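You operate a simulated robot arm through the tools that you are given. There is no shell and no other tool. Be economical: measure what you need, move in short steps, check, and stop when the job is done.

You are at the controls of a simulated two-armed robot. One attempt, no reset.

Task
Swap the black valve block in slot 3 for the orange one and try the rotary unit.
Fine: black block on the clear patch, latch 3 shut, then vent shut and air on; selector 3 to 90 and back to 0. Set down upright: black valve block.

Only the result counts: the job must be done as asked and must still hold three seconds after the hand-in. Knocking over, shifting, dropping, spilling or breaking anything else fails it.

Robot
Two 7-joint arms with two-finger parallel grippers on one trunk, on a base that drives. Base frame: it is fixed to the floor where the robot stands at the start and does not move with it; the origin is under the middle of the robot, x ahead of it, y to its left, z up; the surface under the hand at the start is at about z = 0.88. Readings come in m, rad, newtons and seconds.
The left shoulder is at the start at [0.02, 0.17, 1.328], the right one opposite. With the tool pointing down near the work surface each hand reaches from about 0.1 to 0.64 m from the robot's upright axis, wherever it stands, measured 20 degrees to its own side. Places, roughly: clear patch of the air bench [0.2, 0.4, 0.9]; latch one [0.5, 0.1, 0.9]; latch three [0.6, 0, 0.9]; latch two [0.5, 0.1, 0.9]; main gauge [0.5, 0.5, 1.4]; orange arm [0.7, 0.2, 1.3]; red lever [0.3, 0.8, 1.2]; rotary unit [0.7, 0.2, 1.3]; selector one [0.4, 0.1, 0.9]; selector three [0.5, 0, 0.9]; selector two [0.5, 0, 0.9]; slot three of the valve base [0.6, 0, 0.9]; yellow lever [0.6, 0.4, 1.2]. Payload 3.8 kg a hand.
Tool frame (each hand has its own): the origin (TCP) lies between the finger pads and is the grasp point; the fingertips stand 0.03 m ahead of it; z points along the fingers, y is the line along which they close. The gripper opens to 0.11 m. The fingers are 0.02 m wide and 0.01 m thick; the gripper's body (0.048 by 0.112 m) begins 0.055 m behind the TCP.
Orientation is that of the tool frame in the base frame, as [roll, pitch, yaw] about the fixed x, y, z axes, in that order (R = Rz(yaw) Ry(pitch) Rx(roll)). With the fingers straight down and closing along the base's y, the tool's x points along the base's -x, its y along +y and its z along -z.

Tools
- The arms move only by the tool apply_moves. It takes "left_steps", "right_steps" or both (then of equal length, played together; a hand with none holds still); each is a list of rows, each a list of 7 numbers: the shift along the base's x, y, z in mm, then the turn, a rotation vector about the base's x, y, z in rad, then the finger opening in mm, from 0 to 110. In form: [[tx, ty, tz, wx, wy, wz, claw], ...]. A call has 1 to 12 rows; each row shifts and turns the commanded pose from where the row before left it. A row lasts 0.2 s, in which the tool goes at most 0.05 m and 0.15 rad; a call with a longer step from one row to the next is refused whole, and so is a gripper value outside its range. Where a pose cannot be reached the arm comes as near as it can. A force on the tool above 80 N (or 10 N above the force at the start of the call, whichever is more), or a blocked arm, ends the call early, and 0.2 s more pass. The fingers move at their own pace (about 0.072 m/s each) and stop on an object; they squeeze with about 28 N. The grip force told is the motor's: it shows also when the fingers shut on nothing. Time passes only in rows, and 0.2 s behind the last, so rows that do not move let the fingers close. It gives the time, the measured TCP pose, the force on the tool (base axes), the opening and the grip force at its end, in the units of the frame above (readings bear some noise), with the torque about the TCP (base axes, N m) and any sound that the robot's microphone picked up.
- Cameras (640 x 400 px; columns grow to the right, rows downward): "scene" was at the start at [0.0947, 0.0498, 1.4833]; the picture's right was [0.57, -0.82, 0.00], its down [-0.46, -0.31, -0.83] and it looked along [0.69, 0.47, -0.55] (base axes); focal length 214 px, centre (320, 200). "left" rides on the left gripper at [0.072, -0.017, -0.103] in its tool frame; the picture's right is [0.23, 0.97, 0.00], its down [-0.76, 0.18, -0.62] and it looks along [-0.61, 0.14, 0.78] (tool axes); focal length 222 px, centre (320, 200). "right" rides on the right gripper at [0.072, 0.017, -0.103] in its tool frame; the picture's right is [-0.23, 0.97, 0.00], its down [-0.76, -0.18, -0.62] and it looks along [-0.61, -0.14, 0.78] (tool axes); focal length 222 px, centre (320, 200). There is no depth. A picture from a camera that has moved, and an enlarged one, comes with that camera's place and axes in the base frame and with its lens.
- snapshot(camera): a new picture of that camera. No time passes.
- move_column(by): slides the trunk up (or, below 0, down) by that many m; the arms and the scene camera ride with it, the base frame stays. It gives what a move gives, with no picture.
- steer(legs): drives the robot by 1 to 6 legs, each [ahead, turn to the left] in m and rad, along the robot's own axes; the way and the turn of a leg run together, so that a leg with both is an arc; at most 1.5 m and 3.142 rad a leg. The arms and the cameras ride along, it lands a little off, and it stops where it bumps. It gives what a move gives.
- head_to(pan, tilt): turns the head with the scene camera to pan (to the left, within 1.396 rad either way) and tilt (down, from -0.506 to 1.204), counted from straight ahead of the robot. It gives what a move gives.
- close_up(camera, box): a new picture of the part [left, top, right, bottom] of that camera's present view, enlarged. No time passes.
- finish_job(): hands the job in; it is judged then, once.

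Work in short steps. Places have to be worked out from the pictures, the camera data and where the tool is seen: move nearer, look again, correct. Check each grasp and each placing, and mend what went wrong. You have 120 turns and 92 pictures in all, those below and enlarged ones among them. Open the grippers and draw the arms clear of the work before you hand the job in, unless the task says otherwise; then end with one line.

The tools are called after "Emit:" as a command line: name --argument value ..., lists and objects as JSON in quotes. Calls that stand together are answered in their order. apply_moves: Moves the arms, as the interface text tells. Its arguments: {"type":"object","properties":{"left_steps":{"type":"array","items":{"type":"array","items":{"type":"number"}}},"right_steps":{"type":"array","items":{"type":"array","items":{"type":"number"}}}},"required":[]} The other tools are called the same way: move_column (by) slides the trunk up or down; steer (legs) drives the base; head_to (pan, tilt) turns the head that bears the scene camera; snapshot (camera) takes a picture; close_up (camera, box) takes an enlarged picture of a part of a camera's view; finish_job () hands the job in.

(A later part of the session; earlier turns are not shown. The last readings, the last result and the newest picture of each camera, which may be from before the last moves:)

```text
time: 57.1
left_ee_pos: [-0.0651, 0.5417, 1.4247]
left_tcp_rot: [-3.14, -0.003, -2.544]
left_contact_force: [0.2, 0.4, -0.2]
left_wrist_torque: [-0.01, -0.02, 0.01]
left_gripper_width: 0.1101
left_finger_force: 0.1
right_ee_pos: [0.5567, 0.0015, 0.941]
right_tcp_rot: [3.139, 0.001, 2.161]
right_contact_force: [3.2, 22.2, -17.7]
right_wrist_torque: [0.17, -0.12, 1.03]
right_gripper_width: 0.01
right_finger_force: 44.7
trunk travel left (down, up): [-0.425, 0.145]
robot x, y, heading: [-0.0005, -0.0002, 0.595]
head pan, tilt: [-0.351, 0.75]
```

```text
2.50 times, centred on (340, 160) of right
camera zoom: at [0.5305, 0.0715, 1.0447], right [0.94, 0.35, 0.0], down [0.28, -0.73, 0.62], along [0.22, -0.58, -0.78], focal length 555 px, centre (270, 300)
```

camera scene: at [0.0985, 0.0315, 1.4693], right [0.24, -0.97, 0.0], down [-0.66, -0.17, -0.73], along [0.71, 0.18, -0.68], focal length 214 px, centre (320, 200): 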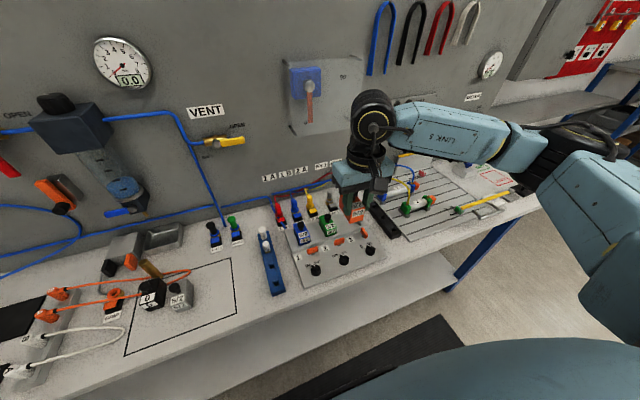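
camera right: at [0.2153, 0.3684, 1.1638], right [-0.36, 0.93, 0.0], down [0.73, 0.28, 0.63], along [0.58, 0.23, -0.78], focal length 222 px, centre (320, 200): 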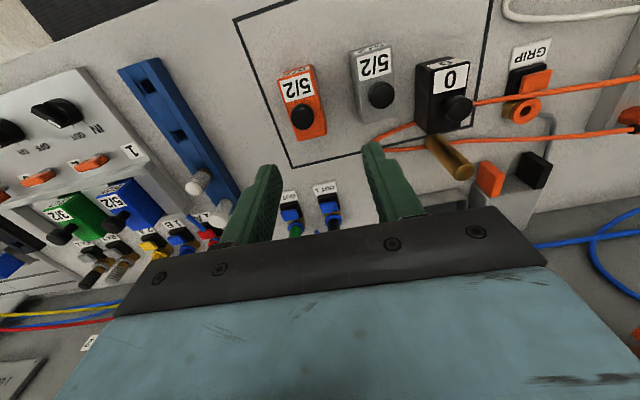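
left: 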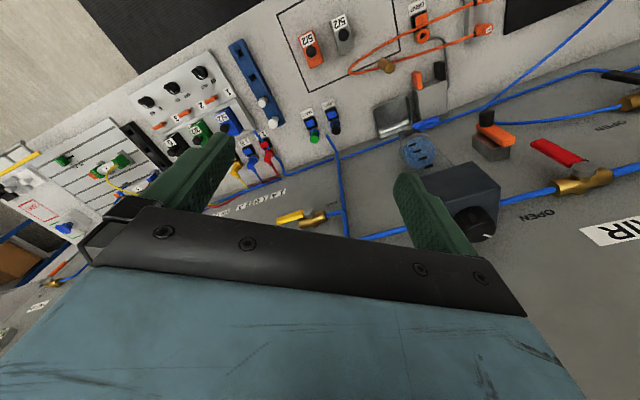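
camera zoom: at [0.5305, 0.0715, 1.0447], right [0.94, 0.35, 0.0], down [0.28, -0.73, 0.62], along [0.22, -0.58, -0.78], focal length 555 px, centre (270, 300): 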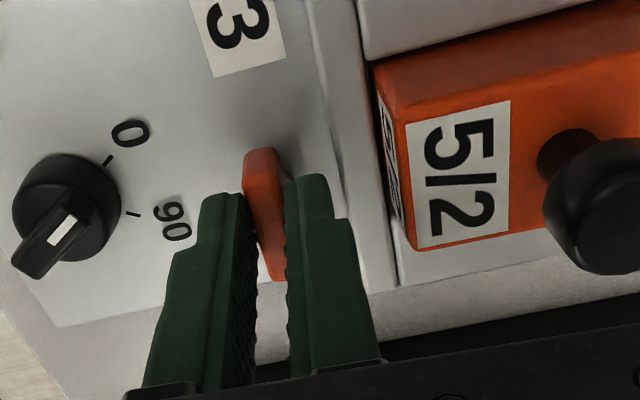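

Stop torque of 1 N·m felt at the shut position; latch 3 is shut. Release and rise to check.

Emit:
apply_moves --right_steps '[[0, 0, 0, 0, 0, 0, 36], [0, 0, 0, 0, 0, 0, 36], [0, 0, 30, 0, 0, 0, 36], [0, 0, 40, 0, 0, 0, 36], [0, 0, 40, 0, 0, 0, 36]]'

Emit:
close_up --camera "right" --box '[200, 0, 460, 180]'

Emit:
close_up --camera "scene" --box '[310, 180, 400, 260]'

```text
time: 58.4
left_ee_pos: [-0.067, 0.5392, 1.4262]
left_tcp_rot: [3.141, 0.003, -2.547]
left_contact_force: [-0.8, 0.1, 0.6]
left_wrist_torque: [0.03, -0.01, -0.03]
left_gripper_width: 0.1097
left_finger_force: 0.1
right_ee_pos: [0.5546, -0.0025, 1.0542]
right_tcp_rot: [-3.141, 0.005, 2.161]
right_contact_force: [0.5, 0.1, -0.1]
right_wrist_torque: [0.0, 0.0, 0.01]
right_gripper_width: 0.0358
right_finger_force: 0.1
trunk travel left (down, up): [-0.425, 0.145]
robot x, y, heading: [-0.0043, 0.0007, 0.595]
head pan, tilt: [-0.351, 0.75]
```

```text
2.22 times, centred on (330, 90) of right
camera zoom: at [0.5289, 0.0682, 1.1568], right [0.94, 0.35, 0.0], down [0.27, -0.73, 0.63], along [0.22, -0.59, -0.78], focal length 494 px, centre (298, 444)
```

zoom: 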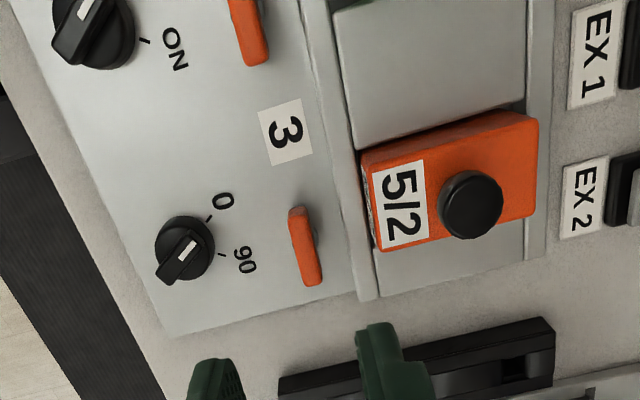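

```text
5.00 times, centred on (355, 220) of scene
camera zoom: at [0.098, 0.0313, 1.4694], right [0.24, -0.97, 0.0], down [-0.66, -0.16, -0.73], along [0.71, 0.18, -0.68], focal length 1072 px, centre (145, 100)
```

zoom: 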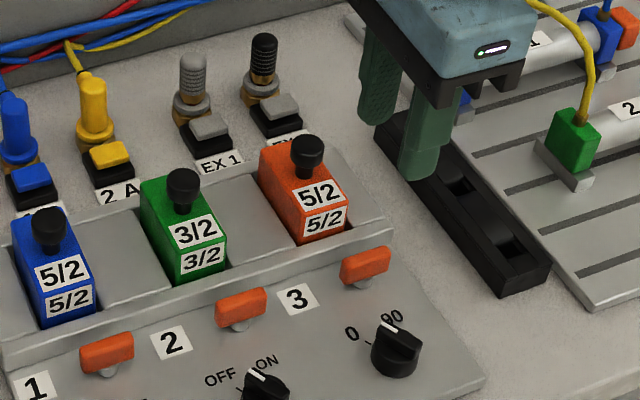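

Orange block seated and latch 3 shut. Now I retract the right hand and look at the vent and air levers.

Emit:
apply_moves --right_steps '[[-25, -25, 30, 0, 0, 0.14, 60], [-25, -25, 30, 0, 0, 0.14, 60], [-25, -25, 20, 0, 0, 0.14, 60], [-25, -25, 0, 0, 0, 0.14, 60], [0, 0, 0, 0, 0, 0.14, 60], [0, 0, 0, 0, 0, 0.14, 60], [0, 0, 0, 0, 0, 0.14, 60], [0, 0, 0, 0, 0, 0.14, 60], [0, 0, 0, 0, 0, 0.14, 60], [0, 0, 0, 0, 0, 0.14, 60], [0, 0, 0, 0, 0, 0.14, 60]]'

Emit:
head_to --pan 0.2 --tilt 0.3

Emit:
snapshot --camera "scene"

Emit:
snapshot --camera "left"

```text
time: 60.8
left_ee_pos: [-0.066, 0.5396, 1.4259]
left_tcp_rot: [3.141, -0.001, -2.546]
left_contact_force: [0.8, 0.6, -0.5]
left_wrist_torque: [0.0, -0.04, 0.02]
left_gripper_width: 0.1101
left_finger_force: 0.0
right_ee_pos: [0.4547, -0.1025, 1.1335]
right_tcp_rot: [3.14, 0.005, -2.581]
right_contact_force: [0.2, -0.4, -0.1]
right_wrist_torque: [0.0, 0.02, 0.06]
right_gripper_width: 0.0599
right_finger_force: 0.0
trunk travel left (down, up): [-0.425, 0.145]
robot x, y, heading: [0.0019, -0.0012, 0.593]
head pan, tilt: [-0.351, 0.75]
```

```text
time: 61.7
left_ee_pos: [-0.0655, 0.5387, 1.4271]
left_tcp_rot: [-3.14, 0.0, -2.547]
left_contact_force: [0.1, -1.0, -0.7]
left_wrist_torque: [0.02, 0.0, 0.0]
left_gripper_width: 0.1098
left_finger_force: 0.0
right_ee_pos: [0.4545, -0.1027, 1.1333]
right_tcp_rot: [-3.14, 0.003, -2.585]
right_contact_force: [0.4, 0.2, 0.0]
right_wrist_torque: [0.0, -0.01, -0.05]
right_gripper_width: 0.0601
right_finger_force: 0.0
trunk travel left (down, up): [-0.425, 0.145]
robot x, y, heading: [0.0012, -0.0007, 0.598]
head pan, tilt: [0.201, 0.3]
```

```text
23 pictures are left
camera scene: at [0.0834, 0.078, 1.5096], right [0.71, -0.7, 0.0], down [-0.21, -0.21, -0.96], along [0.67, 0.68, -0.3], focal length 214 px, centre (320, 200)
```

scene: 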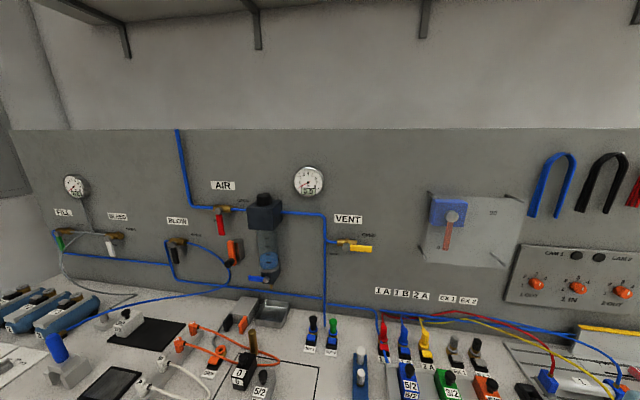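

```text
22 pictures are left
camera left: at [-0.1171, 0.4845, 1.5294], right [-0.73, 0.68, 0.0], down [0.53, 0.57, 0.62], along [0.42, 0.46, -0.78], focal length 222 px, centre (320, 200)
```

left: 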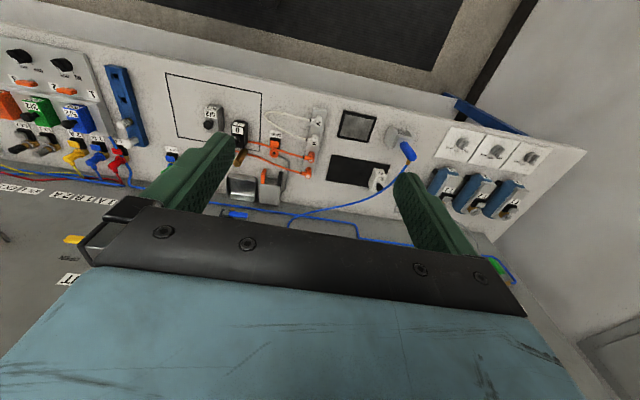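

Zoom on vent and air levers to fix pivots and ends.

Emit:
close_up --camera "scene" --box '[200, 170, 400, 290]'

```text
3.20 times, centred on (300, 230) of scene
camera zoom: at [0.0834, 0.078, 1.5096], right [0.71, -0.7, 0.0], down [-0.21, -0.21, -0.96], along [0.67, 0.68, -0.3], focal length 686 px, centre (384, 104)
```

zoom: 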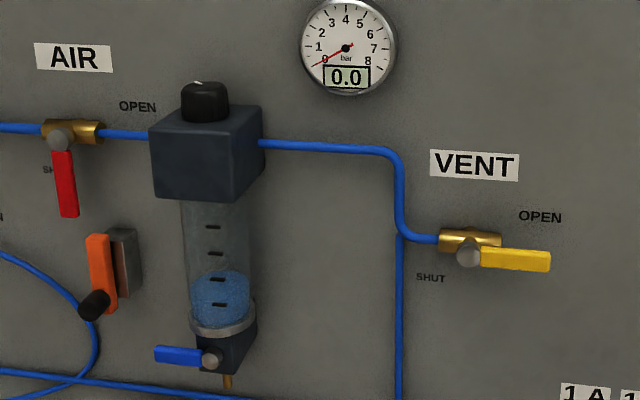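

Wall plane ≈ 0.756 deep along the bench normal; vent pivot ≈ (depth 0.70, left 0.051, z 1.177) with lever pointing right. I bring the left hand forward, pointing at the wall with closed fingers, to use as a pusher.

Emit:
apply_moves --left_steps '[[34.5, -18.2, -9, 0.0806, -0.1179, 0, 60], [34.5, -18.2, -9, 0.0806, -0.1179, 0, 0], [34.5, -18.2, -9, 0.0806, -0.1179, 0, 0], [34.5, -18.2, -9, 0.0806, -0.1179, 0, 0], [34.5, -18.2, -9, 0.0806, -0.1179, 0, 0], [34.5, -18.2, -9, 0.0806, -0.1179, 0, 0], [34.5, -18.2, -9, 0.0806, -0.1179, 0, 0], [34.5, -18.2, -9, 0.0806, -0.1179, 0, 0], [34.5, -18.2, -9, 0.0806, -0.1179, 0, 0], [34.5, -18.2, -9, 0.0806, -0.1179, 0, 0], [34.5, -18.2, -9, 0.0806, -0.1179, 0, 0]]'

```text
time: 64.1
left_ee_pos: [0.327, 0.3537, 1.3409]
left_tcp_rot: [0.44, 1.566, 1.041]
left_contact_force: [0.1, 0.0, 0.7]
left_wrist_torque: [0.04, -0.01, 0.0]
left_gripper_width: 0.0
left_finger_force: 28.4
left hand out of reach, approached as far as the arm can: row 7, 8, 11
right_ee_pos: [0.4564, -0.1018, 1.1317]
right_tcp_rot: [-3.141, 0.003, -2.583]
right_contact_force: [1.2, 0.4, 0.3]
right_wrist_torque: [-0.01, 0.03, 0.01]
right_gripper_width: 0.0598
right_finger_force: 0.1
trunk travel left (down, up): [-0.425, 0.145]
robot x, y, heading: [-0.0001, -0.0022, 0.592]
head pan, tilt: [0.201, 0.3]
```

Hand points at the wall. Move to just in front of and above the vent lever, then look.

Emit:
apply_moves --left_steps '[[34, -3.6, -23, 0, 0, 0, 0], [34, -3.6, -23, 0, 0, 0, 0], [34, -3.6, -23, 0, 0, 0, 0], [34, -3.6, -23, 0, 0, 0, 0], [34, -3.8, -24, 0, 0, 0, 0]]'

Emit:
close_up --camera "scene" --box '[280, 170, 440, 290]'

Emit:
snapshot --camera "left"

```text
time: 65.3
left_ee_pos: [0.3875, 0.437, 1.2914]
left_tcp_rot: [1.221, 1.565, 1.821]
left_contact_force: [0.4, 0.3, -0.6]
left_wrist_torque: [0.0, 0.03, 0.02]
left_gripper_width: 0.0
left_finger_force: 27.7
left hand out of reach, approached as far as the arm can: row 1, 2, 3, 4, 5
right_ee_pos: [0.4559, -0.1017, 1.1329]
right_tcp_rot: [-3.14, 0.005, -2.583]
right_contact_force: [-0.5, 0.5, 0.2]
right_wrist_torque: [0.04, -0.02, 0.03]
right_gripper_width: 0.06
right_finger_force: 0.0
trunk travel left (down, up): [-0.425, 0.145]
robot x, y, heading: [-0.0007, 0.0014, 0.595]
head pan, tilt: [0.201, 0.3]
```

```text
3.33 times, centred on (360, 230) of scene
camera zoom: at [0.0835, 0.0783, 1.5097], right [0.71, -0.7, 0.0], down [-0.21, -0.21, -0.96], along [0.67, 0.68, -0.3], focal length 715 px, centre (187, 100)
```

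zoom: 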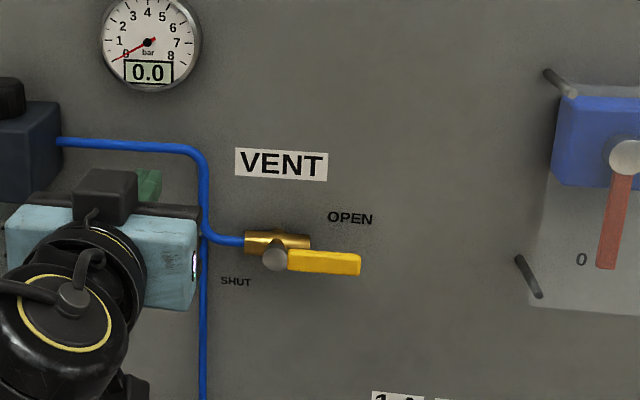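

```text
19 pictures are left
camera left: at [0.3113, 0.3659, 1.2179], right [-0.55, 0.81, -0.22], down [-0.61, -0.21, 0.76], along [0.57, 0.55, 0.61], focal length 222 px, centre (320, 200)
```

left: 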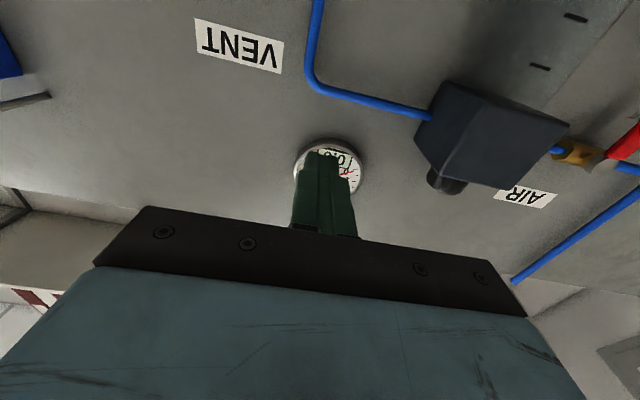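

The left arm can't cross inward with this pose. I turn the base right by 0.35 rad so the vent comes to the left arm's natural side, and retry.

Emit:
steer --legs '[[0, -0.35]]'

```text
time: 66.8
left_ee_pos: [0.514, 0.278, 1.2917]
left_tcp_rot: [1.161, 1.566, 1.411]
left_contact_force: [0.1, 0.8, -0.1]
left_wrist_torque: [-0.04, -0.02, 0.01]
left_gripper_width: 0.0
left_finger_force: 27.8
right_ee_pos: [0.3922, -0.2524, 1.1322]
right_tcp_rot: [3.141, 0.004, -2.931]
right_contact_force: [0.4, -0.2, 0.2]
right_wrist_torque: [0.01, 0.04, -0.03]
right_gripper_width: 0.0599
right_finger_force: 0.0
trunk travel left (down, up): [-0.425, 0.145]
robot x, y, heading: [0.0012, 0.0011, 0.247]
head pan, tilt: [0.201, 0.3]
```

Now the hand is right of the vent pointing 0.25 rad. Move to above the yellow lever's outer half, tip near the wall depth of the lever.

Emit:
apply_moves --left_steps '[[10, 30, -15, 0, 0, 0, 0], [12, 30, -20, 0, 0, 0, 0], [14, 30, -20, 0, 0, 0, 0], [20, 30, -20, 0, 0, 0, 0]]'

Emit:
close_up --camera "scene" --box '[150, 150, 390, 310]'

```text
time: 67.8
left_ee_pos: [0.5623, 0.4019, 1.2213]
left_tcp_rot: [1.651, 1.566, 1.901]
left_contact_force: [0.0, 0.4, -0.7]
left_wrist_torque: [-0.01, 0.02, -0.02]
left_gripper_width: 0.0
left_finger_force: 28.1
left hand out of reach, approached as far as the arm can: row 4
right_ee_pos: [0.3926, -0.2512, 1.1333]
right_tcp_rot: [-3.14, 0.003, -2.932]
right_contact_force: [0.2, 0.2, -0.6]
right_wrist_torque: [0.0, 0.0, -0.02]
right_gripper_width: 0.0598
right_finger_force: 0.1
trunk travel left (down, up): [-0.425, 0.145]
robot x, y, heading: [0.0026, -0.0022, 0.248]
head pan, tilt: [0.201, 0.3]
```

```text
2.50 times, centred on (270, 230) of scene
camera zoom: at [0.1053, 0.0458, 1.5097], right [0.43, -0.9, 0.0], down [-0.27, -0.13, -0.96], along [0.86, 0.41, -0.3], focal length 536 px, centre (445, 125)
```

zoom: 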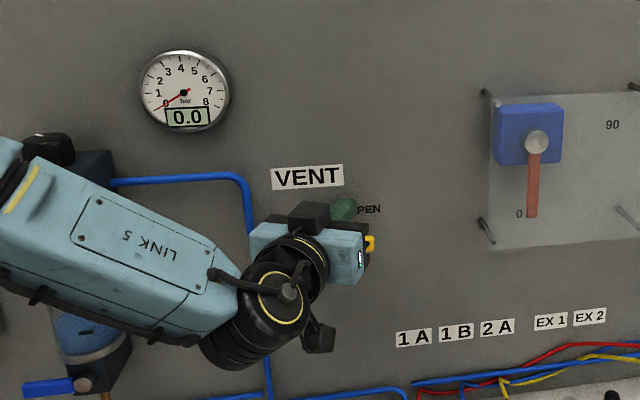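

The tip is above the yellow lever, about 47 mm out from its pivot. Push down along the arc in stages.

Emit:
apply_moves --left_steps '[[0, 0, -22, 0, 0, 0, 0], [2.3, -3.3, -13, 0, 0, 0, 0], [0, 0, -13, 0, 0, 0, 0], [-2.7, 3.9, -13, 0, 0, 0, 0]]'

Emit:
close_up --camera "scene" --box '[200, 190, 340, 290]'

```text
time: 68.8
left_ee_pos: [0.5432, 0.4088, 1.2033]
left_tcp_rot: [0.204, 1.546, 0.448]
left_contact_force: [26.6, -9.4, 33.2]
left_wrist_torque: [0.22, -1.08, -0.44]
left_gripper_width: 0.0001
left_finger_force: 28.1
left hand out of reach, approached as far as the arm can: row 1, 2, 3, 4
right_ee_pos: [0.3948, -0.2559, 1.1318]
right_tcp_rot: [3.139, 0.004, -2.933]
right_contact_force: [-0.1, 0.5, -0.2]
right_wrist_torque: [-0.03, 0.02, -0.04]
right_gripper_width: 0.0601
right_finger_force: 0.1
trunk travel left (down, up): [-0.425, 0.145]
robot x, y, heading: [0.0002, 0.0024, 0.247]
head pan, tilt: [0.201, 0.3]
```

```text
4.00 times, centred on (270, 240) of scene
camera zoom: at [0.1076, 0.0403, 1.5101], right [0.43, -0.9, 0.0], down [-0.27, -0.12, -0.96], along [0.86, 0.41, -0.3], focal length 858 px, centre (520, 40)
```

zoom: 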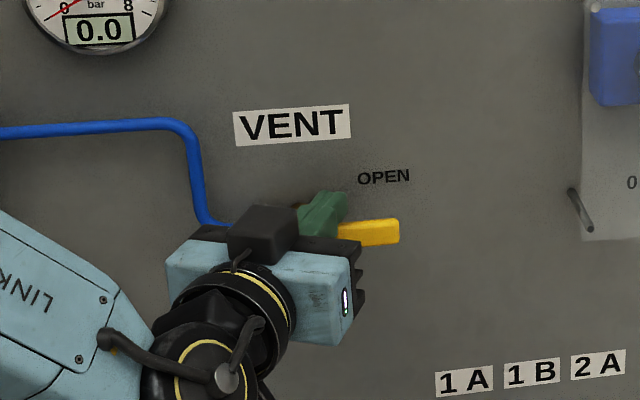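

The arm is at its limit going lower here and pressed on the lever root. Back off, raise the right hand, and lower the trunk so levers come nearer shoulder height.

Emit:
apply_moves --left_steps '[[0, 0, 20, 0, 0, 0, 0], [-25, -10, 20, 0, 0, 0, 0], [-40, -10, 0, 0, 0, 0, 0], [-40, -10, 0, 0, 0, 0, 0]]' --right_steps '[[0, 0, 45, 0, 0, 0, 60], [0, 0, 45, 0, 0, 0, 60], [0, 0, 45, 0, 0, 0, 60], [0, 0, 45, 0, 0, 0, 60]]'

Emit:
move_column --by -0.18

```text
time: 69.8
left_ee_pos: [0.4308, 0.386, 1.2305]
left_tcp_rot: [1.234, 1.567, 1.485]
left_contact_force: [0.7, -0.1, -0.6]
left_wrist_torque: [0.0, -0.02, 0.01]
left_gripper_width: 0.0
left_finger_force: 28.3
right_ee_pos: [0.3905, -0.2505, 1.313]
right_tcp_rot: [3.139, 0.002, -2.932]
right_contact_force: [1.0, -0.5, -0.1]
right_wrist_torque: [0.01, -0.04, 0.0]
right_gripper_width: 0.0601
right_finger_force: 0.0
trunk travel left (down, up): [-0.425, 0.145]
robot x, y, heading: [0.0017, 0.0023, 0.244]
head pan, tilt: [0.201, 0.3]
```

```text
time: 71.8
left_ee_pos: [0.4313, 0.386, 1.0506]
left_tcp_rot: [1.113, 1.568, 1.363]
left_contact_force: [0.1, 0.2, 0.1]
left_wrist_torque: [0.0, 0.01, -0.04]
left_gripper_width: 0.0
left_finger_force: 28.0
right_ee_pos: [0.3938, -0.2523, 1.1331]
right_tcp_rot: [-3.141, 0.003, -2.931]
right_contact_force: [-0.7, 0.9, -0.4]
right_wrist_torque: [0.03, 0.0, 0.02]
right_gripper_width: 0.0601
right_finger_force: 0.1
trunk travel left (down, up): [-0.245, 0.325]
robot x, y, heading: [-0.0013, -0.0011, 0.245]
head pan, tilt: [0.201, 0.3]
```

Raise the left hand and place the tip again above the outer part of the yellow lever.

Emit:
apply_moves --left_steps '[[0, 0, 44, 0, 0, 0, 0], [0, 0, 44, 0, 0, 0, 0], [0, 0, 44, 0, 0, 0, 0], [0, 0, 42, 0, 0, 0, 0], [35, 0, 0, 0, 0, 0, 0], [35, 0, 0, 0, 0, 0, 0], [35, 6, 0, 0, 0, 0, 0], [35, 6, -5, 0, 0, 0, 0]]'

Emit:
close_up --camera "scene" --box '[180, 50, 380, 190]'

```text
time: 73.6
left_ee_pos: [0.5741, 0.3981, 1.2173]
left_tcp_rot: [1.446, 1.568, 1.698]
left_contact_force: [0.3, -0.5, -1.3]
left_wrist_torque: [0.01, -0.02, 0.01]
left_gripper_width: 0.0002
left_finger_force: 27.6
right_ee_pos: [0.3936, -0.2507, 1.1329]
right_tcp_rot: [-3.14, 0.002, -2.933]
right_contact_force: [0.5, -0.7, 0.1]
right_wrist_torque: [-0.01, 0.04, 0.0]
right_gripper_width: 0.0601
right_finger_force: 0.0
trunk travel left (down, up): [-0.245, 0.325]
robot x, y, heading: [-0.0024, -0.0045, 0.247]
head pan, tilt: [0.201, 0.3]
```

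```text
2.86 times, centred on (280, 120) of scene
camera zoom: at [0.1059, 0.045, 1.3296], right [0.43, -0.9, 0.0], down [-0.27, -0.13, -0.96], along [0.86, 0.41, -0.3], focal length 613 px, centre (434, 429)
```

zoom: 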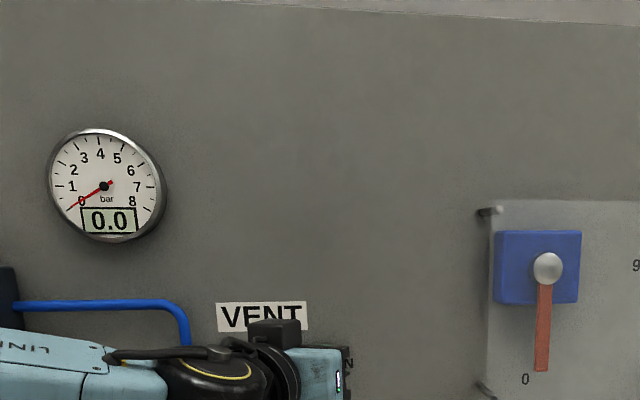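

Fully reached now. Push the lever down along its arc.

Emit:
apply_moves --left_steps '[[0, 0, -20, 0, 0, 0, 0], [0.7, -1, -15.5, 0, 0, 0, 0], [0.7, -1, -15.5, 0, 0, 0, 0], [-3.7, 5.4, -14, 0, 0, 0, 0]]'

Emit:
apply_moves --left_steps '[[-3.7, 5.4, -14, 0, 0, 0, 0], [-7.1, 10.3, -9, 0, 0, 0, 0], [-7.1, 10.3, -9, 0, 0, 0, 0], [-4.5, 6.6, -1, 0, 0, 0, 0]]'

Emit:
close_up --camera "scene" --box '[200, 120, 360, 240]'

```text
time: 74.6
left_ee_pos: [0.5703, 0.4014, 1.1541]
left_tcp_rot: [1.345, 1.568, 1.595]
left_contact_force: [0.0, -0.7, -0.5]
left_wrist_torque: [-0.04, 0.0, 0.0]
left_gripper_width: 0.0
left_finger_force: 27.5
right_ee_pos: [0.3927, -0.2513, 1.1332]
right_tcp_rot: [3.139, 0.004, -2.932]
right_contact_force: [-0.4, 0.7, -0.2]
right_wrist_torque: [0.01, -0.02, 0.04]
right_gripper_width: 0.0601
right_finger_force: 0.1
trunk travel left (down, up): [-0.245, 0.325]
robot x, y, heading: [-0.001, 0.0009, 0.243]
head pan, tilt: [0.201, 0.3]
```

```text
time: 75.6
left_ee_pos: [0.5557, 0.4129, 1.1277]
left_tcp_rot: [1.186, 1.552, 1.4]
left_contact_force: [40.4, -51.8, 18.4]
left_wrist_torque: [0.78, 0.7, 0.15]
left_gripper_width: 0.0
left_finger_force: 27.8
right_ee_pos: [0.3967, -0.2572, 1.1292]
right_tcp_rot: [3.134, 0.003, -2.929]
right_contact_force: [0.2, -0.9, -1.0]
right_wrist_torque: [0.0, -0.03, -0.03]
right_gripper_width: 0.0599
right_finger_force: 0.1
trunk travel left (down, up): [-0.245, 0.325]
robot x, y, heading: [-0.0019, 0.0038, 0.243]
head pan, tilt: [0.201, 0.3]
```

```text
3.33 times, centred on (280, 180) of scene
camera zoom: at [0.1105, 0.035, 1.3297], right [0.43, -0.9, -0.01], down [-0.27, -0.12, -0.96], along [0.86, 0.41, -0.3], focal length 715 px, centre (453, 267)
```

zoom: 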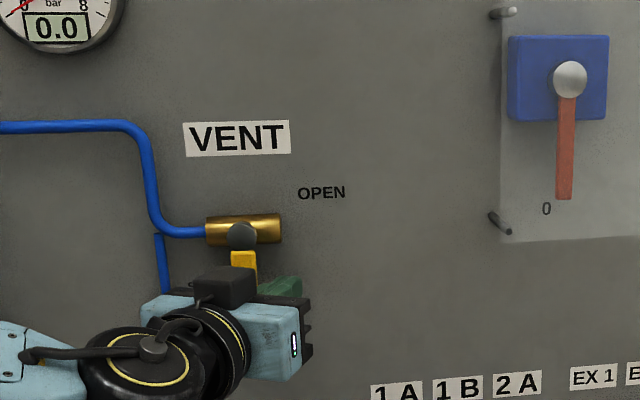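

The yellow lever now points straight down (shut) with the stop felt. Back the hand off and turn the base left toward the red lever.

Emit:
apply_moves --left_steps '[[8, -12, 0, 0, 0, 0, 0], [-30, -30, 0, 0, 0, 0, 0], [-40, -25, 0, 0, 0, 0, 0], [-40, -25, 0, 0, 0, 0, 0]]'

Emit:
steer --legs '[[0, 0.35]]'

Emit:
head_to --pan 0.35 --tilt 0.1

```text
time: 76.6
left_ee_pos: [0.4441, 0.3418, 1.1222]
left_tcp_rot: [1.177, 1.567, 1.429]
left_contact_force: [0.3, -1.0, -0.1]
left_wrist_torque: [0.0, 0.0, 0.0]
left_gripper_width: 0.0001
left_finger_force: 27.9
right_ee_pos: [0.3919, -0.251, 1.1332]
right_tcp_rot: [3.141, 0.004, -2.932]
right_contact_force: [0.2, 0.3, -0.1]
right_wrist_torque: [-0.01, 0.0, 0.02]
right_gripper_width: 0.06
right_finger_force: 0.0
trunk travel left (down, up): [-0.245, 0.325]
robot x, y, heading: [0.0008, -0.003, 0.247]
head pan, tilt: [0.201, 0.3]
```

```text
time: 78.1
left_ee_pos: [0.3014, 0.4745, 1.1212]
left_tcp_rot: [1.211, 1.568, 1.808]
left_contact_force: [-0.8, 0.3, -0.6]
left_wrist_torque: [0.0, -0.01, -0.02]
left_gripper_width: 0.0001
left_finger_force: 27.8
right_ee_pos: [0.4544, -0.1014, 1.1331]
right_tcp_rot: [3.141, 0.003, -2.584]
right_contact_force: [0.3, -0.1, -0.1]
right_wrist_torque: [-0.01, 0.01, 0.03]
right_gripper_width: 0.0597
right_finger_force: 0.1
trunk travel left (down, up): [-0.245, 0.325]
robot x, y, heading: [-0.0009, -0.0033, 0.595]
head pan, tilt: [0.201, 0.3]
```

```text
time: 78.8
left_ee_pos: [0.3015, 0.4733, 1.1212]
left_tcp_rot: [1.213, 1.567, 1.81]
left_contact_force: [-0.4, 0.6, -0.2]
left_wrist_torque: [-0.01, 0.0, 0.01]
left_gripper_width: 0.0001
left_finger_force: 28.2
right_ee_pos: [0.4561, -0.1025, 1.1325]
right_tcp_rot: [3.14, 0.004, -2.584]
right_contact_force: [-0.1, 0.1, 0.3]
right_wrist_torque: [0.01, 0.0, -0.03]
right_gripper_width: 0.0601
right_finger_force: 0.0
trunk travel left (down, up): [-0.245, 0.325]
robot x, y, heading: [0.0006, 0.0007, 0.601]
head pan, tilt: [0.351, 0.099]
```

Move the left hand left and up to beside the red lever (left of it), still short of the wall.

Emit:
apply_moves --left_steps '[[-19.5, 36, 12.6, 0, 0, 0, 0], [-19.5, 36, 12.6, 0, 0, 0, 0], [-19.5, 36, 12.6, 0, 0, 0, 0], [-19.5, 36, 12.6, 0, 0, 0, 0], [-19.5, 36, 12.6, 0, 0, 0, 0], [-19.5, 36, 12.6, 0, 0, 0, 0], [-19.5, 36, 12.6, 0, 0, 0, 0], [25, 17, 0, 0, 0, 0, 0]]'

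Emit:
snapshot --camera "scene"

```text
time: 80.6
left_ee_pos: [0.1926, 0.7421, 1.2092]
left_tcp_rot: [1.559, 1.567, 2.158]
left_contact_force: [0.5, -0.4, 0.0]
left_wrist_torque: [0.0, 0.02, 0.0]
left_gripper_width: 0.0
left_finger_force: 27.6
right_ee_pos: [0.4558, -0.1011, 1.1318]
right_tcp_rot: [3.139, 0.001, -2.582]
right_contact_force: [0.7, -0.2, 0.0]
right_wrist_torque: [0.0, 0.06, -0.04]
right_gripper_width: 0.0599
right_finger_force: 0.0
trunk travel left (down, up): [-0.245, 0.325]
robot x, y, heading: [0.0007, 0.001, 0.596]
head pan, tilt: [0.351, 0.099]
```

```text
14 pictures are left
camera scene: at [0.0732, 0.0863, 1.3482], right [0.81, -0.58, 0.0], down [-0.06, -0.08, -0.99], along [0.58, 0.81, -0.1], focal length 214 px, centre (320, 200)
```

scene: 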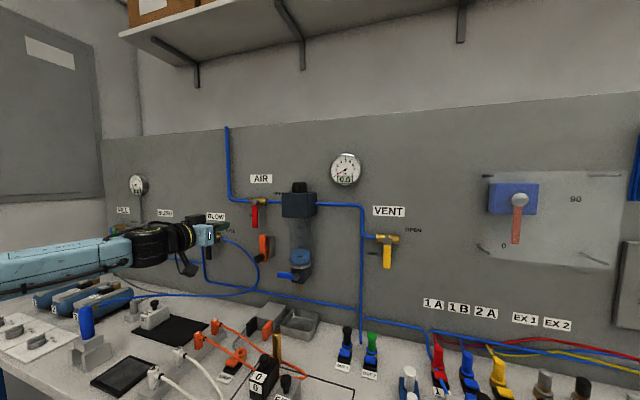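

Vent confirmed at SHUT. Red pivot triangulates to depth 0.688, left 0.461, z 1.269, lever hanging down. Extend the tip beside it.

Emit:
apply_moves --left_steps '[[30, 20.5, 0, 0, 0, 0, 0], [30, 20.5, 0, 0, 0, 0, 0], [30, 20.5, 0, 0, 0, 0, 0]]'

Emit:
close_up --camera "scene" --box '[180, 150, 340, 270]'

```text
time: 81.4
left_ee_pos: [0.2824, 0.8035, 1.2084]
left_tcp_rot: [1.555, 1.567, 2.153]
left_contact_force: [-0.3, -0.7, -0.9]
left_wrist_torque: [-0.03, -0.01, -0.01]
left_gripper_width: 0.0001
left_finger_force: 27.8
right_ee_pos: [0.4567, -0.1012, 1.1314]
right_tcp_rot: [3.141, 0.003, -2.583]
right_contact_force: [0.5, -1.2, 0.5]
right_wrist_torque: [0.0, -0.03, 0.01]
right_gripper_width: 0.0597
right_finger_force: 0.1
trunk travel left (down, up): [-0.245, 0.325]
robot x, y, heading: [0.0016, 0.0036, 0.598]
head pan, tilt: [0.351, 0.099]
```

```text
3.33 times, centred on (260, 210) of scene
camera zoom: at [0.0732, 0.0862, 1.3482], right [0.81, -0.58, 0.0], down [-0.06, -0.08, -0.99], along [0.58, 0.81, -0.1], focal length 715 px, centre (520, 167)
```

zoom: 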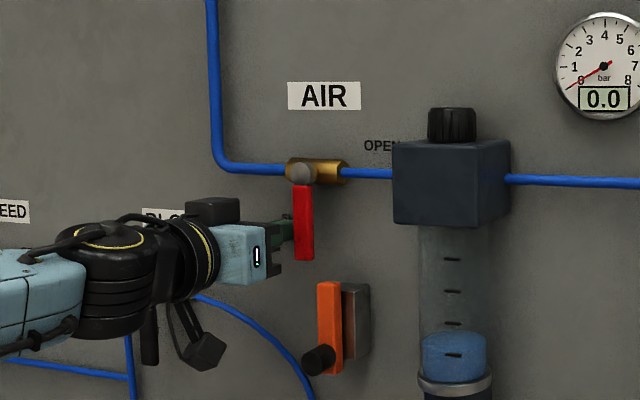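

The tip is just left of the red lever. Push it rightward and up along its arc.

Emit:
apply_moves --left_steps '[[12.4, -18.2, 5, 0, 0, 0, 0], [8.5, -12.4, -1.5, 0, 0, 0, 0], [8.5, -12.4, -1.5, 0, 0, 0, 0], [7.8, -11.4, 6, 0, 0, 0, 0]]'

Emit:
apply_moves --left_steps '[[7.8, -11.4, 6, 0, 0, 0, 0], [5, -7.4, 12.4, 0, 0, 0, 0], [5, -7.4, 12.4, 0, 0, 0, 0], [0, 0, 6, 0, 0, 0, 0]]'

Emit:
close_up --camera "scene" --box '[200, 130, 360, 250]'

```text
time: 82.4
left_ee_pos: [0.318, 0.7493, 1.2174]
left_tcp_rot: [1.368, 1.567, 1.967]
left_contact_force: [0.3, -0.1, 0.0]
left_wrist_torque: [0.01, -0.01, 0.02]
left_gripper_width: 0.0001
left_finger_force: 27.4
right_ee_pos: [0.4547, -0.1018, 1.1325]
right_tcp_rot: [3.141, 0.003, -2.582]
right_contact_force: [0.3, 0.5, -1.0]
right_wrist_torque: [-0.03, -0.01, 0.0]
right_gripper_width: 0.0601
right_finger_force: 0.0
trunk travel left (down, up): [-0.245, 0.325]
robot x, y, heading: [-0.0037, -0.0016, 0.592]
head pan, tilt: [0.351, 0.099]
```

```text
time: 83.4
left_ee_pos: [0.3364, 0.7227, 1.2492]
left_tcp_rot: [2.557, 1.563, -3.13]
left_contact_force: [-4.8, -5.4, -15.4]
left_wrist_torque: [0.02, -0.23, 0.06]
left_gripper_width: 0.0002
left_finger_force: 28.2
right_ee_pos: [0.4549, -0.1017, 1.1333]
right_tcp_rot: [3.141, 0.003, -2.584]
right_contact_force: [-0.2, -1.0, -0.6]
right_wrist_torque: [0.0, -0.01, 0.0]
right_gripper_width: 0.0603
right_finger_force: 0.1
trunk travel left (down, up): [-0.245, 0.325]
robot x, y, heading: [0.0059, 0.0007, 0.596]
head pan, tilt: [0.351, 0.099]
```

```text
3.33 times, centred on (280, 190) of scene
camera zoom: at [0.0717, 0.0866, 1.3481], right [0.81, -0.58, 0.0], down [-0.06, -0.08, -0.99], along [0.58, 0.81, -0.1], focal length 715 px, centre (453, 233)
```

zoom: 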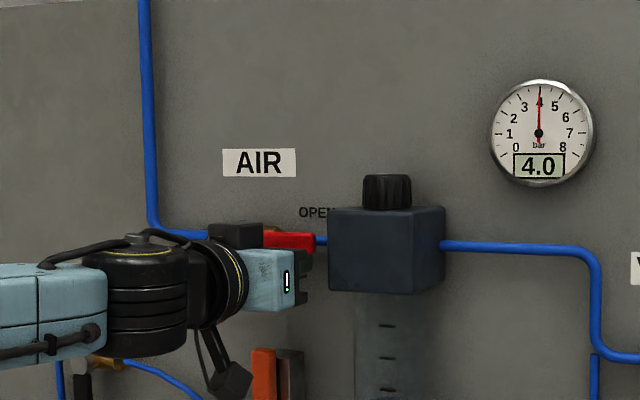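

Gauge reads 4.0 bar with red lever at OPEN. A small extra nudge, then retract the left hand and raise the trunk back.

Emit:
apply_moves --left_steps '[[0, 0, 5, 0, 0, 0, 0], [0, 0, -15, 0, 0, 0, 0], [-6, -4, -15, 0, 0, 0, 0], [-35, -24, 0, 0, 0, 0, 0], [-35, -24, 0, 0, 0, 0, 0], [-35, -24, 0, 0, 0, 0, 0]]'

Emit:
move_column --by 0.18

Emit:
head_to --pan -0.25 --tilt 0.6

Emit:
snapshot --camera "scene"

```text
time: 84.8
left_ee_pos: [0.2231, 0.6471, 1.2298]
left_tcp_rot: [0.865, 1.566, 1.465]
left_contact_force: [0.5, -0.5, -1.1]
left_wrist_torque: [0.01, -0.02, -0.01]
left_gripper_width: 0.0
left_finger_force: 28.0
right_ee_pos: [0.4537, -0.101, 1.1332]
right_tcp_rot: [-3.141, 0.006, -2.581]
right_contact_force: [-0.1, 0.5, 0.3]
right_wrist_torque: [0.0, 0.0, 0.01]
right_gripper_width: 0.0598
right_finger_force: 0.0
trunk travel left (down, up): [-0.245, 0.325]
robot x, y, heading: [-0.0005, -0.0007, 0.595]
head pan, tilt: [0.351, 0.099]
```

```text
time: 86.8
left_ee_pos: [0.225, 0.6473, 1.4082]
left_tcp_rot: [1.269, 1.566, 1.867]
left_contact_force: [0.3, 0.3, 0.2]
left_wrist_torque: [0.03, 0.0, -0.01]
left_gripper_width: 0.0
left_finger_force: 28.0
right_ee_pos: [0.4553, -0.1013, 1.3126]
right_tcp_rot: [-3.141, 0.004, -2.582]
right_contact_force: [-0.2, 0.5, -0.4]
right_wrist_torque: [0.0, 0.01, 0.02]
right_gripper_width: 0.0601
right_finger_force: 0.1
trunk travel left (down, up): [-0.425, 0.145]
robot x, y, heading: [-0.001, 0.0023, 0.594]
head pan, tilt: [0.351, 0.099]
```

```text
time: 87.8
left_ee_pos: [0.2247, 0.6473, 1.4092]
left_tcp_rot: [1.216, 1.566, 1.816]
left_contact_force: [-0.3, -0.1, -0.9]
left_wrist_torque: [0.03, 0.04, -0.02]
left_gripper_width: 0.0
left_finger_force: 27.9
right_ee_pos: [0.4556, -0.1014, 1.313]
right_tcp_rot: [3.141, 0.004, -2.583]
right_contact_force: [-0.6, 0.7, -0.5]
right_wrist_torque: [0.0, 0.01, 0.05]
right_gripper_width: 0.0599
right_finger_force: 0.1
trunk travel left (down, up): [-0.425, 0.145]
robot x, y, heading: [-0.0015, 0.0009, 0.594]
head pan, tilt: [-0.25, 0.6]
```

```text
11 pictures are left
camera scene: at [0.1011, 0.0414, 1.4823], right [0.34, -0.94, 0.0], down [-0.53, -0.19, -0.83], along [0.78, 0.28, -0.56], focal length 214 px, centre (320, 200)
```

scene: 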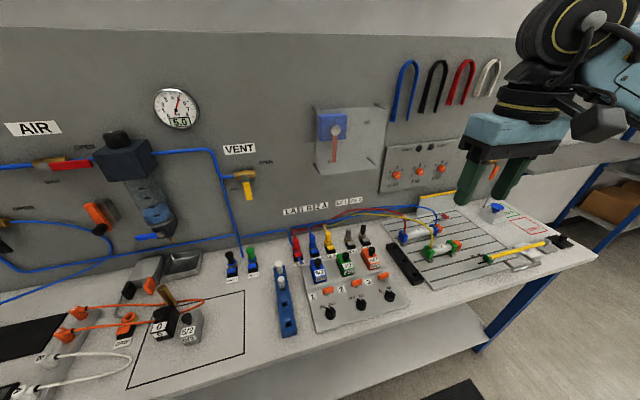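

Air shows 5.0 bar, vent shut. Now the right hand goes above selector 3 with its jaws set across the knob's handle.

Emit:
apply_moves --right_steps '[[6, 10, -43, 0, 0, 0.07, 50], [6, 10, -43, 0, 0, 0.07, 44], [6, 10, -43, 0, 0, 0.07, 44], [6, 10, -43, 0, 0, 0.07, 44], [6, 10, -43, 0, 0, 0.07, 44], [6, 10, -43, 0, 0, 0.07, 44], [6, 8, -43, 0, 0, 0.07, 44], [4.5, 7.5, -42, 0, 0, 0.07, 44]]'

Emit:
close_up --camera "right" --box '[230, 70, 430, 230]'

```text
time: 89.6
left_ee_pos: [0.2243, 0.6471, 1.409]
left_tcp_rot: [1.31, 1.566, 1.907]
left_contact_force: [0.4, -0.6, 0.9]
left_wrist_torque: [-0.01, 0.01, 0.0]
left_gripper_width: 0.0001
left_finger_force: 28.1
right_ee_pos: [0.501, -0.0256, 0.9685]
right_tcp_rot: [-3.141, 0.004, -2.02]
right_contact_force: [-0.4, -0.1, 0.5]
right_wrist_torque: [0.03, 0.02, 0.0]
right_gripper_width: 0.0439
right_finger_force: 0.2
trunk travel left (down, up): [-0.425, 0.145]
robot x, y, heading: [0.0016, 0.0013, 0.591]
head pan, tilt: [-0.25, 0.6]
```

```text
2.50 times, centred on (330, 150) of right
camera zoom: at [0.4555, -0.0829, 1.0714], right [-0.78, 0.63, 0.0], down [0.49, 0.61, 0.63], along [0.39, 0.49, -0.78], focal length 555 px, centre (295, 325)
```

zoom: 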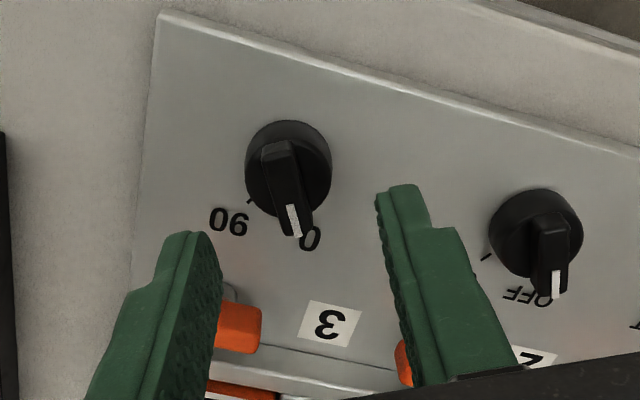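

Handle aligned with jaws; knob centre ≈ (0.501, −0.030). Shift 4 mm, lower, and close on the handle.

Emit:
apply_moves --right_steps '[[0, -4, -10, 0, 0, 0, 40], [0, 0, -10, 0, 0, 0, 40], [0, 0, 0, 0, 0, 0, 0], [0, 0, 0, 0, 0, 0, 0], [0, 0, 0, 0, 0, 0, 0]]'

Emit:
close_up --camera "right" --box '[230, 70, 430, 230]'

```text
time: 90.8
left_ee_pos: [0.2245, 0.6471, 1.4084]
left_tcp_rot: [1.214, 1.567, 1.815]
left_contact_force: [0.0, 0.5, 0.0]
left_wrist_torque: [-0.01, -0.03, 0.01]
left_gripper_width: 0.0
left_finger_force: 28.0
right_ee_pos: [0.5016, -0.0294, 0.9504]
right_tcp_rot: [-3.141, 0.003, -2.022]
right_contact_force: [0.3, -0.5, -0.1]
right_wrist_torque: [-0.02, -0.01, -0.01]
right_gripper_width: 0.0002
right_finger_force: 27.4
trunk travel left (down, up): [-0.425, 0.145]
robot x, y, heading: [0.0002, -0.0018, 0.592]
head pan, tilt: [-0.25, 0.6]
```

```text
2.50 times, centred on (330, 150) of right
camera zoom: at [0.4548, -0.0873, 1.0522], right [-0.78, 0.63, 0.0], down [0.49, 0.61, 0.63], along [0.39, 0.49, -0.78], focal length 555 px, centre (295, 325)
```

zoom: 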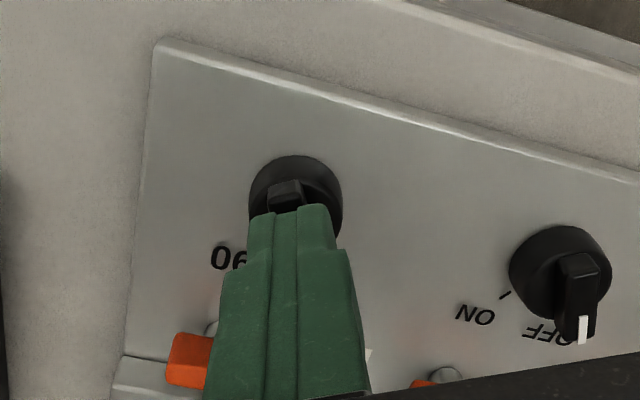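

The fingers closed above the handle. Open, go 12 mm lower, and close again.

Emit:
apply_moves --right_steps '[[0, 0, 3, 0, 0, 0, 36], [0, 0, 0, 0, 0, 0, 36], [0, 0, -8, 0, 0, 0, 36], [0, 0, -8, 0, 0, 0, 36], [0, 0, 0, 0, 0, 0, 0], [0, 0, 0, 0, 0, 0, 0], [0, 0, 0, 0, 0, 0, 0]]'

```text
time: 92.4
left_ee_pos: [0.2242, 0.647, 1.4089]
left_tcp_rot: [1.188, 1.566, 1.785]
left_contact_force: [-0.1, 0.3, -0.1]
left_wrist_torque: [-0.03, -0.02, -0.03]
left_gripper_width: 0.0002
left_finger_force: 28.0
right_ee_pos: [0.5008, -0.0303, 0.9374]
right_tcp_rot: [-3.14, 0.003, -2.025]
right_contact_force: [0.8, -0.9, 3.4]
right_wrist_torque: [-0.2, 0.01, -0.02]
right_gripper_width: 0.0267
right_finger_force: 44.7
trunk travel left (down, up): [-0.425, 0.145]
robot x, y, heading: [0.0011, -0.0009, 0.596]
head pan, tilt: [-0.25, 0.6]
```

It gripped the round skirt (26.7 mm). Open, rise 5 mm, and close on the handle above it.

Emit:
apply_moves --right_steps '[[0, 0, 0, 0, 0, 0, 36], [0, 0, 6, 0, 0, 0, 36], [0, 0, 0, 0, 0, 0, 0], [0, 0, 0, 0, 0, 0, 0], [0, 0, 0, 0, 0, 0, 0]]'

```text
time: 93.6
left_ee_pos: [0.2251, 0.6466, 1.4082]
left_tcp_rot: [1.244, 1.567, 1.843]
left_contact_force: [-0.5, 0.0, 0.7]
left_wrist_torque: [0.01, -0.04, -0.01]
left_gripper_width: 0.0001
left_finger_force: 28.1
right_ee_pos: [0.5015, -0.0309, 0.941]
right_tcp_rot: [3.141, 0.005, -2.024]
right_contact_force: [0.3, -1.3, -0.7]
right_wrist_torque: [-0.32, 0.1, 0.01]
right_gripper_width: 0.0096
right_finger_force: 45.1
trunk travel left (down, up): [-0.425, 0.145]
robot x, y, heading: [-0.0018, 0.0001, 0.597]
head pan, tilt: [-0.25, 0.6]
```

Handle gripped (9.6 mm). Turn clockwise toward 90, watching torque.

Emit:
apply_moves --right_steps '[[0, 0, 0, 0, 0, -0.13, 0], [0, 0, 0, 0, 0, -0.13, 0], [0, 0, 0, 0, 0, -0.13, 0], [0, 0, 0, 0, 0, -0.13, 0], [0, 0, 0, 0, 0, -0.13, 0], [0, 0, 0, 0, 0, -0.13, 0], [0, 0, 0, 0, 0, -0.13, 0]]'

```text
time: 95.2
left_ee_pos: [0.2231, 0.6481, 1.4088]
left_tcp_rot: [1.156, 1.567, 1.754]
left_contact_force: [-0.3, -0.3, -0.2]
left_wrist_torque: [0.04, -0.04, -0.01]
left_gripper_width: 0.0
left_finger_force: 28.1
right_ee_pos: [0.5004, -0.0283, 0.9436]
right_tcp_rot: [3.138, 0.001, -2.933]
right_contact_force: [-11.9, 11.4, -14.1]
right_wrist_torque: [0.57, -0.93, 0.05]
right_gripper_width: 0.0099
right_finger_force: 44.9
trunk travel left (down, up): [-0.425, 0.145]
robot x, y, heading: [-0.0029, -0.0004, 0.598]
head pan, tilt: [-0.25, 0.6]
```

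Turned 0.91 rad, no stop yet. Continue a little and look at the rotary arm.

Emit:
apply_moves --right_steps '[[0, 0, 0, 0, 0, -0.07, 0], [0, 0, 0, 0, 0, -0.07, 0], [0, 0, 0, 0, 0, 0, 0], [0, 0, 0, 0, 0, 0, 0]]'

Emit:
close_up --camera "scene" --box '[300, 90, 420, 320]'

```text
time: 96.2
left_ee_pos: [0.2244, 0.6493, 1.4071]
left_tcp_rot: [1.275, 1.569, 1.875]
left_contact_force: [-1.1, 0.9, -1.0]
left_wrist_torque: [0.01, 0.01, 0.0]
left_gripper_width: 0.0
left_finger_force: 27.2
right_ee_pos: [0.5005, -0.0269, 0.9429]
right_tcp_rot: [3.141, 0.0, -3.073]
right_contact_force: [-13.9, 18.5, -19.1]
right_wrist_torque: [0.5, 0.26, 1.0]
right_gripper_width: 0.0101
right_finger_force: 45.4
trunk travel left (down, up): [-0.425, 0.145]
robot x, y, heading: [-0.0043, 0.0011, 0.595]
head pan, tilt: [-0.25, 0.6]
```

```text
1.74 times, centred on (360, 205) of scene
camera zoom: at [0.1007, 0.0438, 1.4821], right [0.34, -0.94, 0.0], down [-0.53, -0.19, -0.82], along [0.78, 0.28, -0.57], focal length 373 px, centre (250, 191)
```

zoom: 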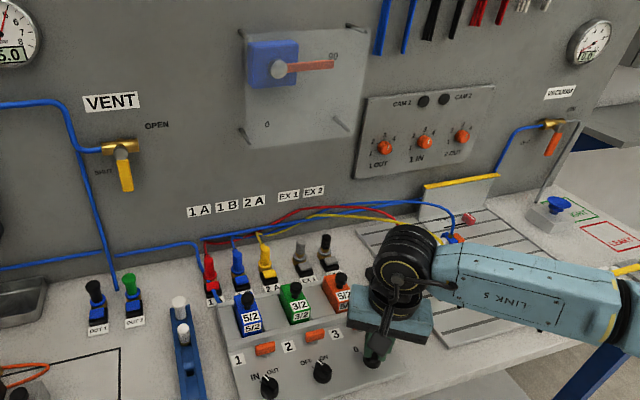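

The orange arm is at 90 and the knob stop is felt (1.0 N·m). Wait a moment, then turn back to 0.

Emit:
apply_moves --right_steps '[[0, 0, 0, 0, 0, 0, 0], [0, 0, 0, 0, 0, 0, 0], [0, 0, 0, 0, 0, 0, 0], [0, 0, 0, 0, 0, 0.13, 0], [0, 0, 0, 0, 0, 0.13, 0], [0, 0, 0, 0, 0, 0.13, 0], [0, 0, 0, 0, 0, 0.13, 0], [0, 0, 0, 0, 0, 0.13, 0], [0, 0, 0, 0, 0, 0.13, 0], [0, 0, 0, 0, 0, 0.13, 0]]'

Emit:
apply_moves --right_steps '[[0, 0, 0, 0, 0, 0.07, 0], [0, 0, 0, 0, 0, 0.07, 0], [0, 0, 0, 0, 0, 0.03, 0], [0, 0, 0, 0, 0, 0, 0], [0, 0, 0, 0, 0, 0, 0]]'

Emit:
close_up --camera "scene" --box '[300, 90, 420, 320]'

```text
time: 98.4
left_ee_pos: [0.2248, 0.6482, 1.4075]
left_tcp_rot: [1.276, 1.568, 1.874]
left_contact_force: [-0.2, 0.4, 0.5]
left_wrist_torque: [0.0, -0.03, 0.0]
left_gripper_width: 0.0
left_finger_force: 27.9
right_ee_pos: [0.5019, -0.0303, 0.9422]
right_tcp_rot: [-3.141, 0.0, -2.16]
right_contact_force: [-12.1, 9.7, -16.1]
right_wrist_torque: [-0.81, 1.01, 0.05]
right_gripper_width: 0.0097
right_finger_force: 45.2
trunk travel left (down, up): [-0.425, 0.145]
robot x, y, heading: [0.001, 0.0011, 0.593]
head pan, tilt: [-0.25, 0.6]
```

```text
time: 99.6
left_ee_pos: [0.2244, 0.6479, 1.4083]
left_tcp_rot: [1.309, 1.567, 1.908]
left_contact_force: [-0.1, -0.1, -0.6]
left_wrist_torque: [-0.02, -0.01, 0.05]
left_gripper_width: 0.0001
left_finger_force: 27.6
right_ee_pos: [0.5012, -0.0303, 0.9424]
right_tcp_rot: [3.141, 0.003, -1.993]
right_contact_force: [-7.1, 5.7, -12.9]
right_wrist_torque: [-0.96, 0.68, 0.01]
right_gripper_width: 0.0097
right_finger_force: 45.3
trunk travel left (down, up): [-0.425, 0.145]
robot x, y, heading: [0.0031, -0.0017, 0.592]
head pan, tilt: [-0.25, 0.6]
```

```text
1.74 times, centred on (360, 205) of scene
camera zoom: at [0.1014, 0.0423, 1.4821], right [0.34, -0.94, 0.0], down [-0.53, -0.19, -0.82], along [0.78, 0.28, -0.57], focal length 373 px, centre (250, 191)
```

zoom: 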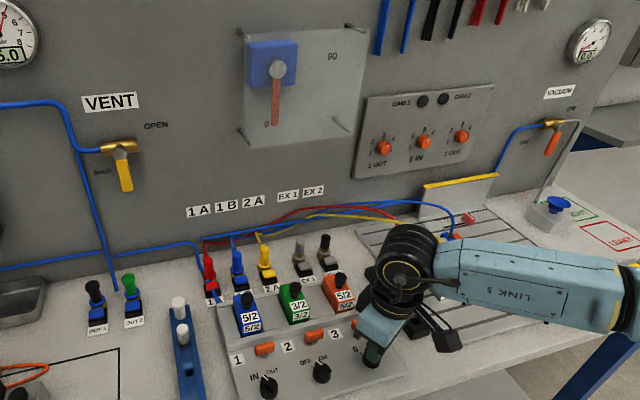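

The arm is back at 0. A tiny extra turn to ensure the knob is at its 0 stop.

Emit:
apply_moves --right_steps '[[0, 0, 0, 0, 0, 0.05, 0], [0, 0, 0, 0, 0, 0.03, 0], [0, 0, 0, 0, 0, 0, 0]]'

```text
time: 100.4
left_ee_pos: [0.2252, 0.6472, 1.4077]
left_tcp_rot: [1.295, 1.567, 1.896]
left_contact_force: [-0.2, -0.5, -0.7]
left_wrist_torque: [-0.03, -0.02, 0.01]
left_gripper_width: 0.0
left_finger_force: 28.2
right_ee_pos: [0.5016, -0.0304, 0.9421]
right_tcp_rot: [3.141, 0.004, -1.915]
right_contact_force: [-5.2, 3.7, -12.8]
right_wrist_torque: [0.51, -0.06, -1.09]
right_gripper_width: 0.0108
right_finger_force: 44.7
trunk travel left (down, up): [-0.425, 0.145]
robot x, y, heading: [-0.0024, -0.0016, 0.596]
head pan, tilt: [-0.25, 0.6]
```

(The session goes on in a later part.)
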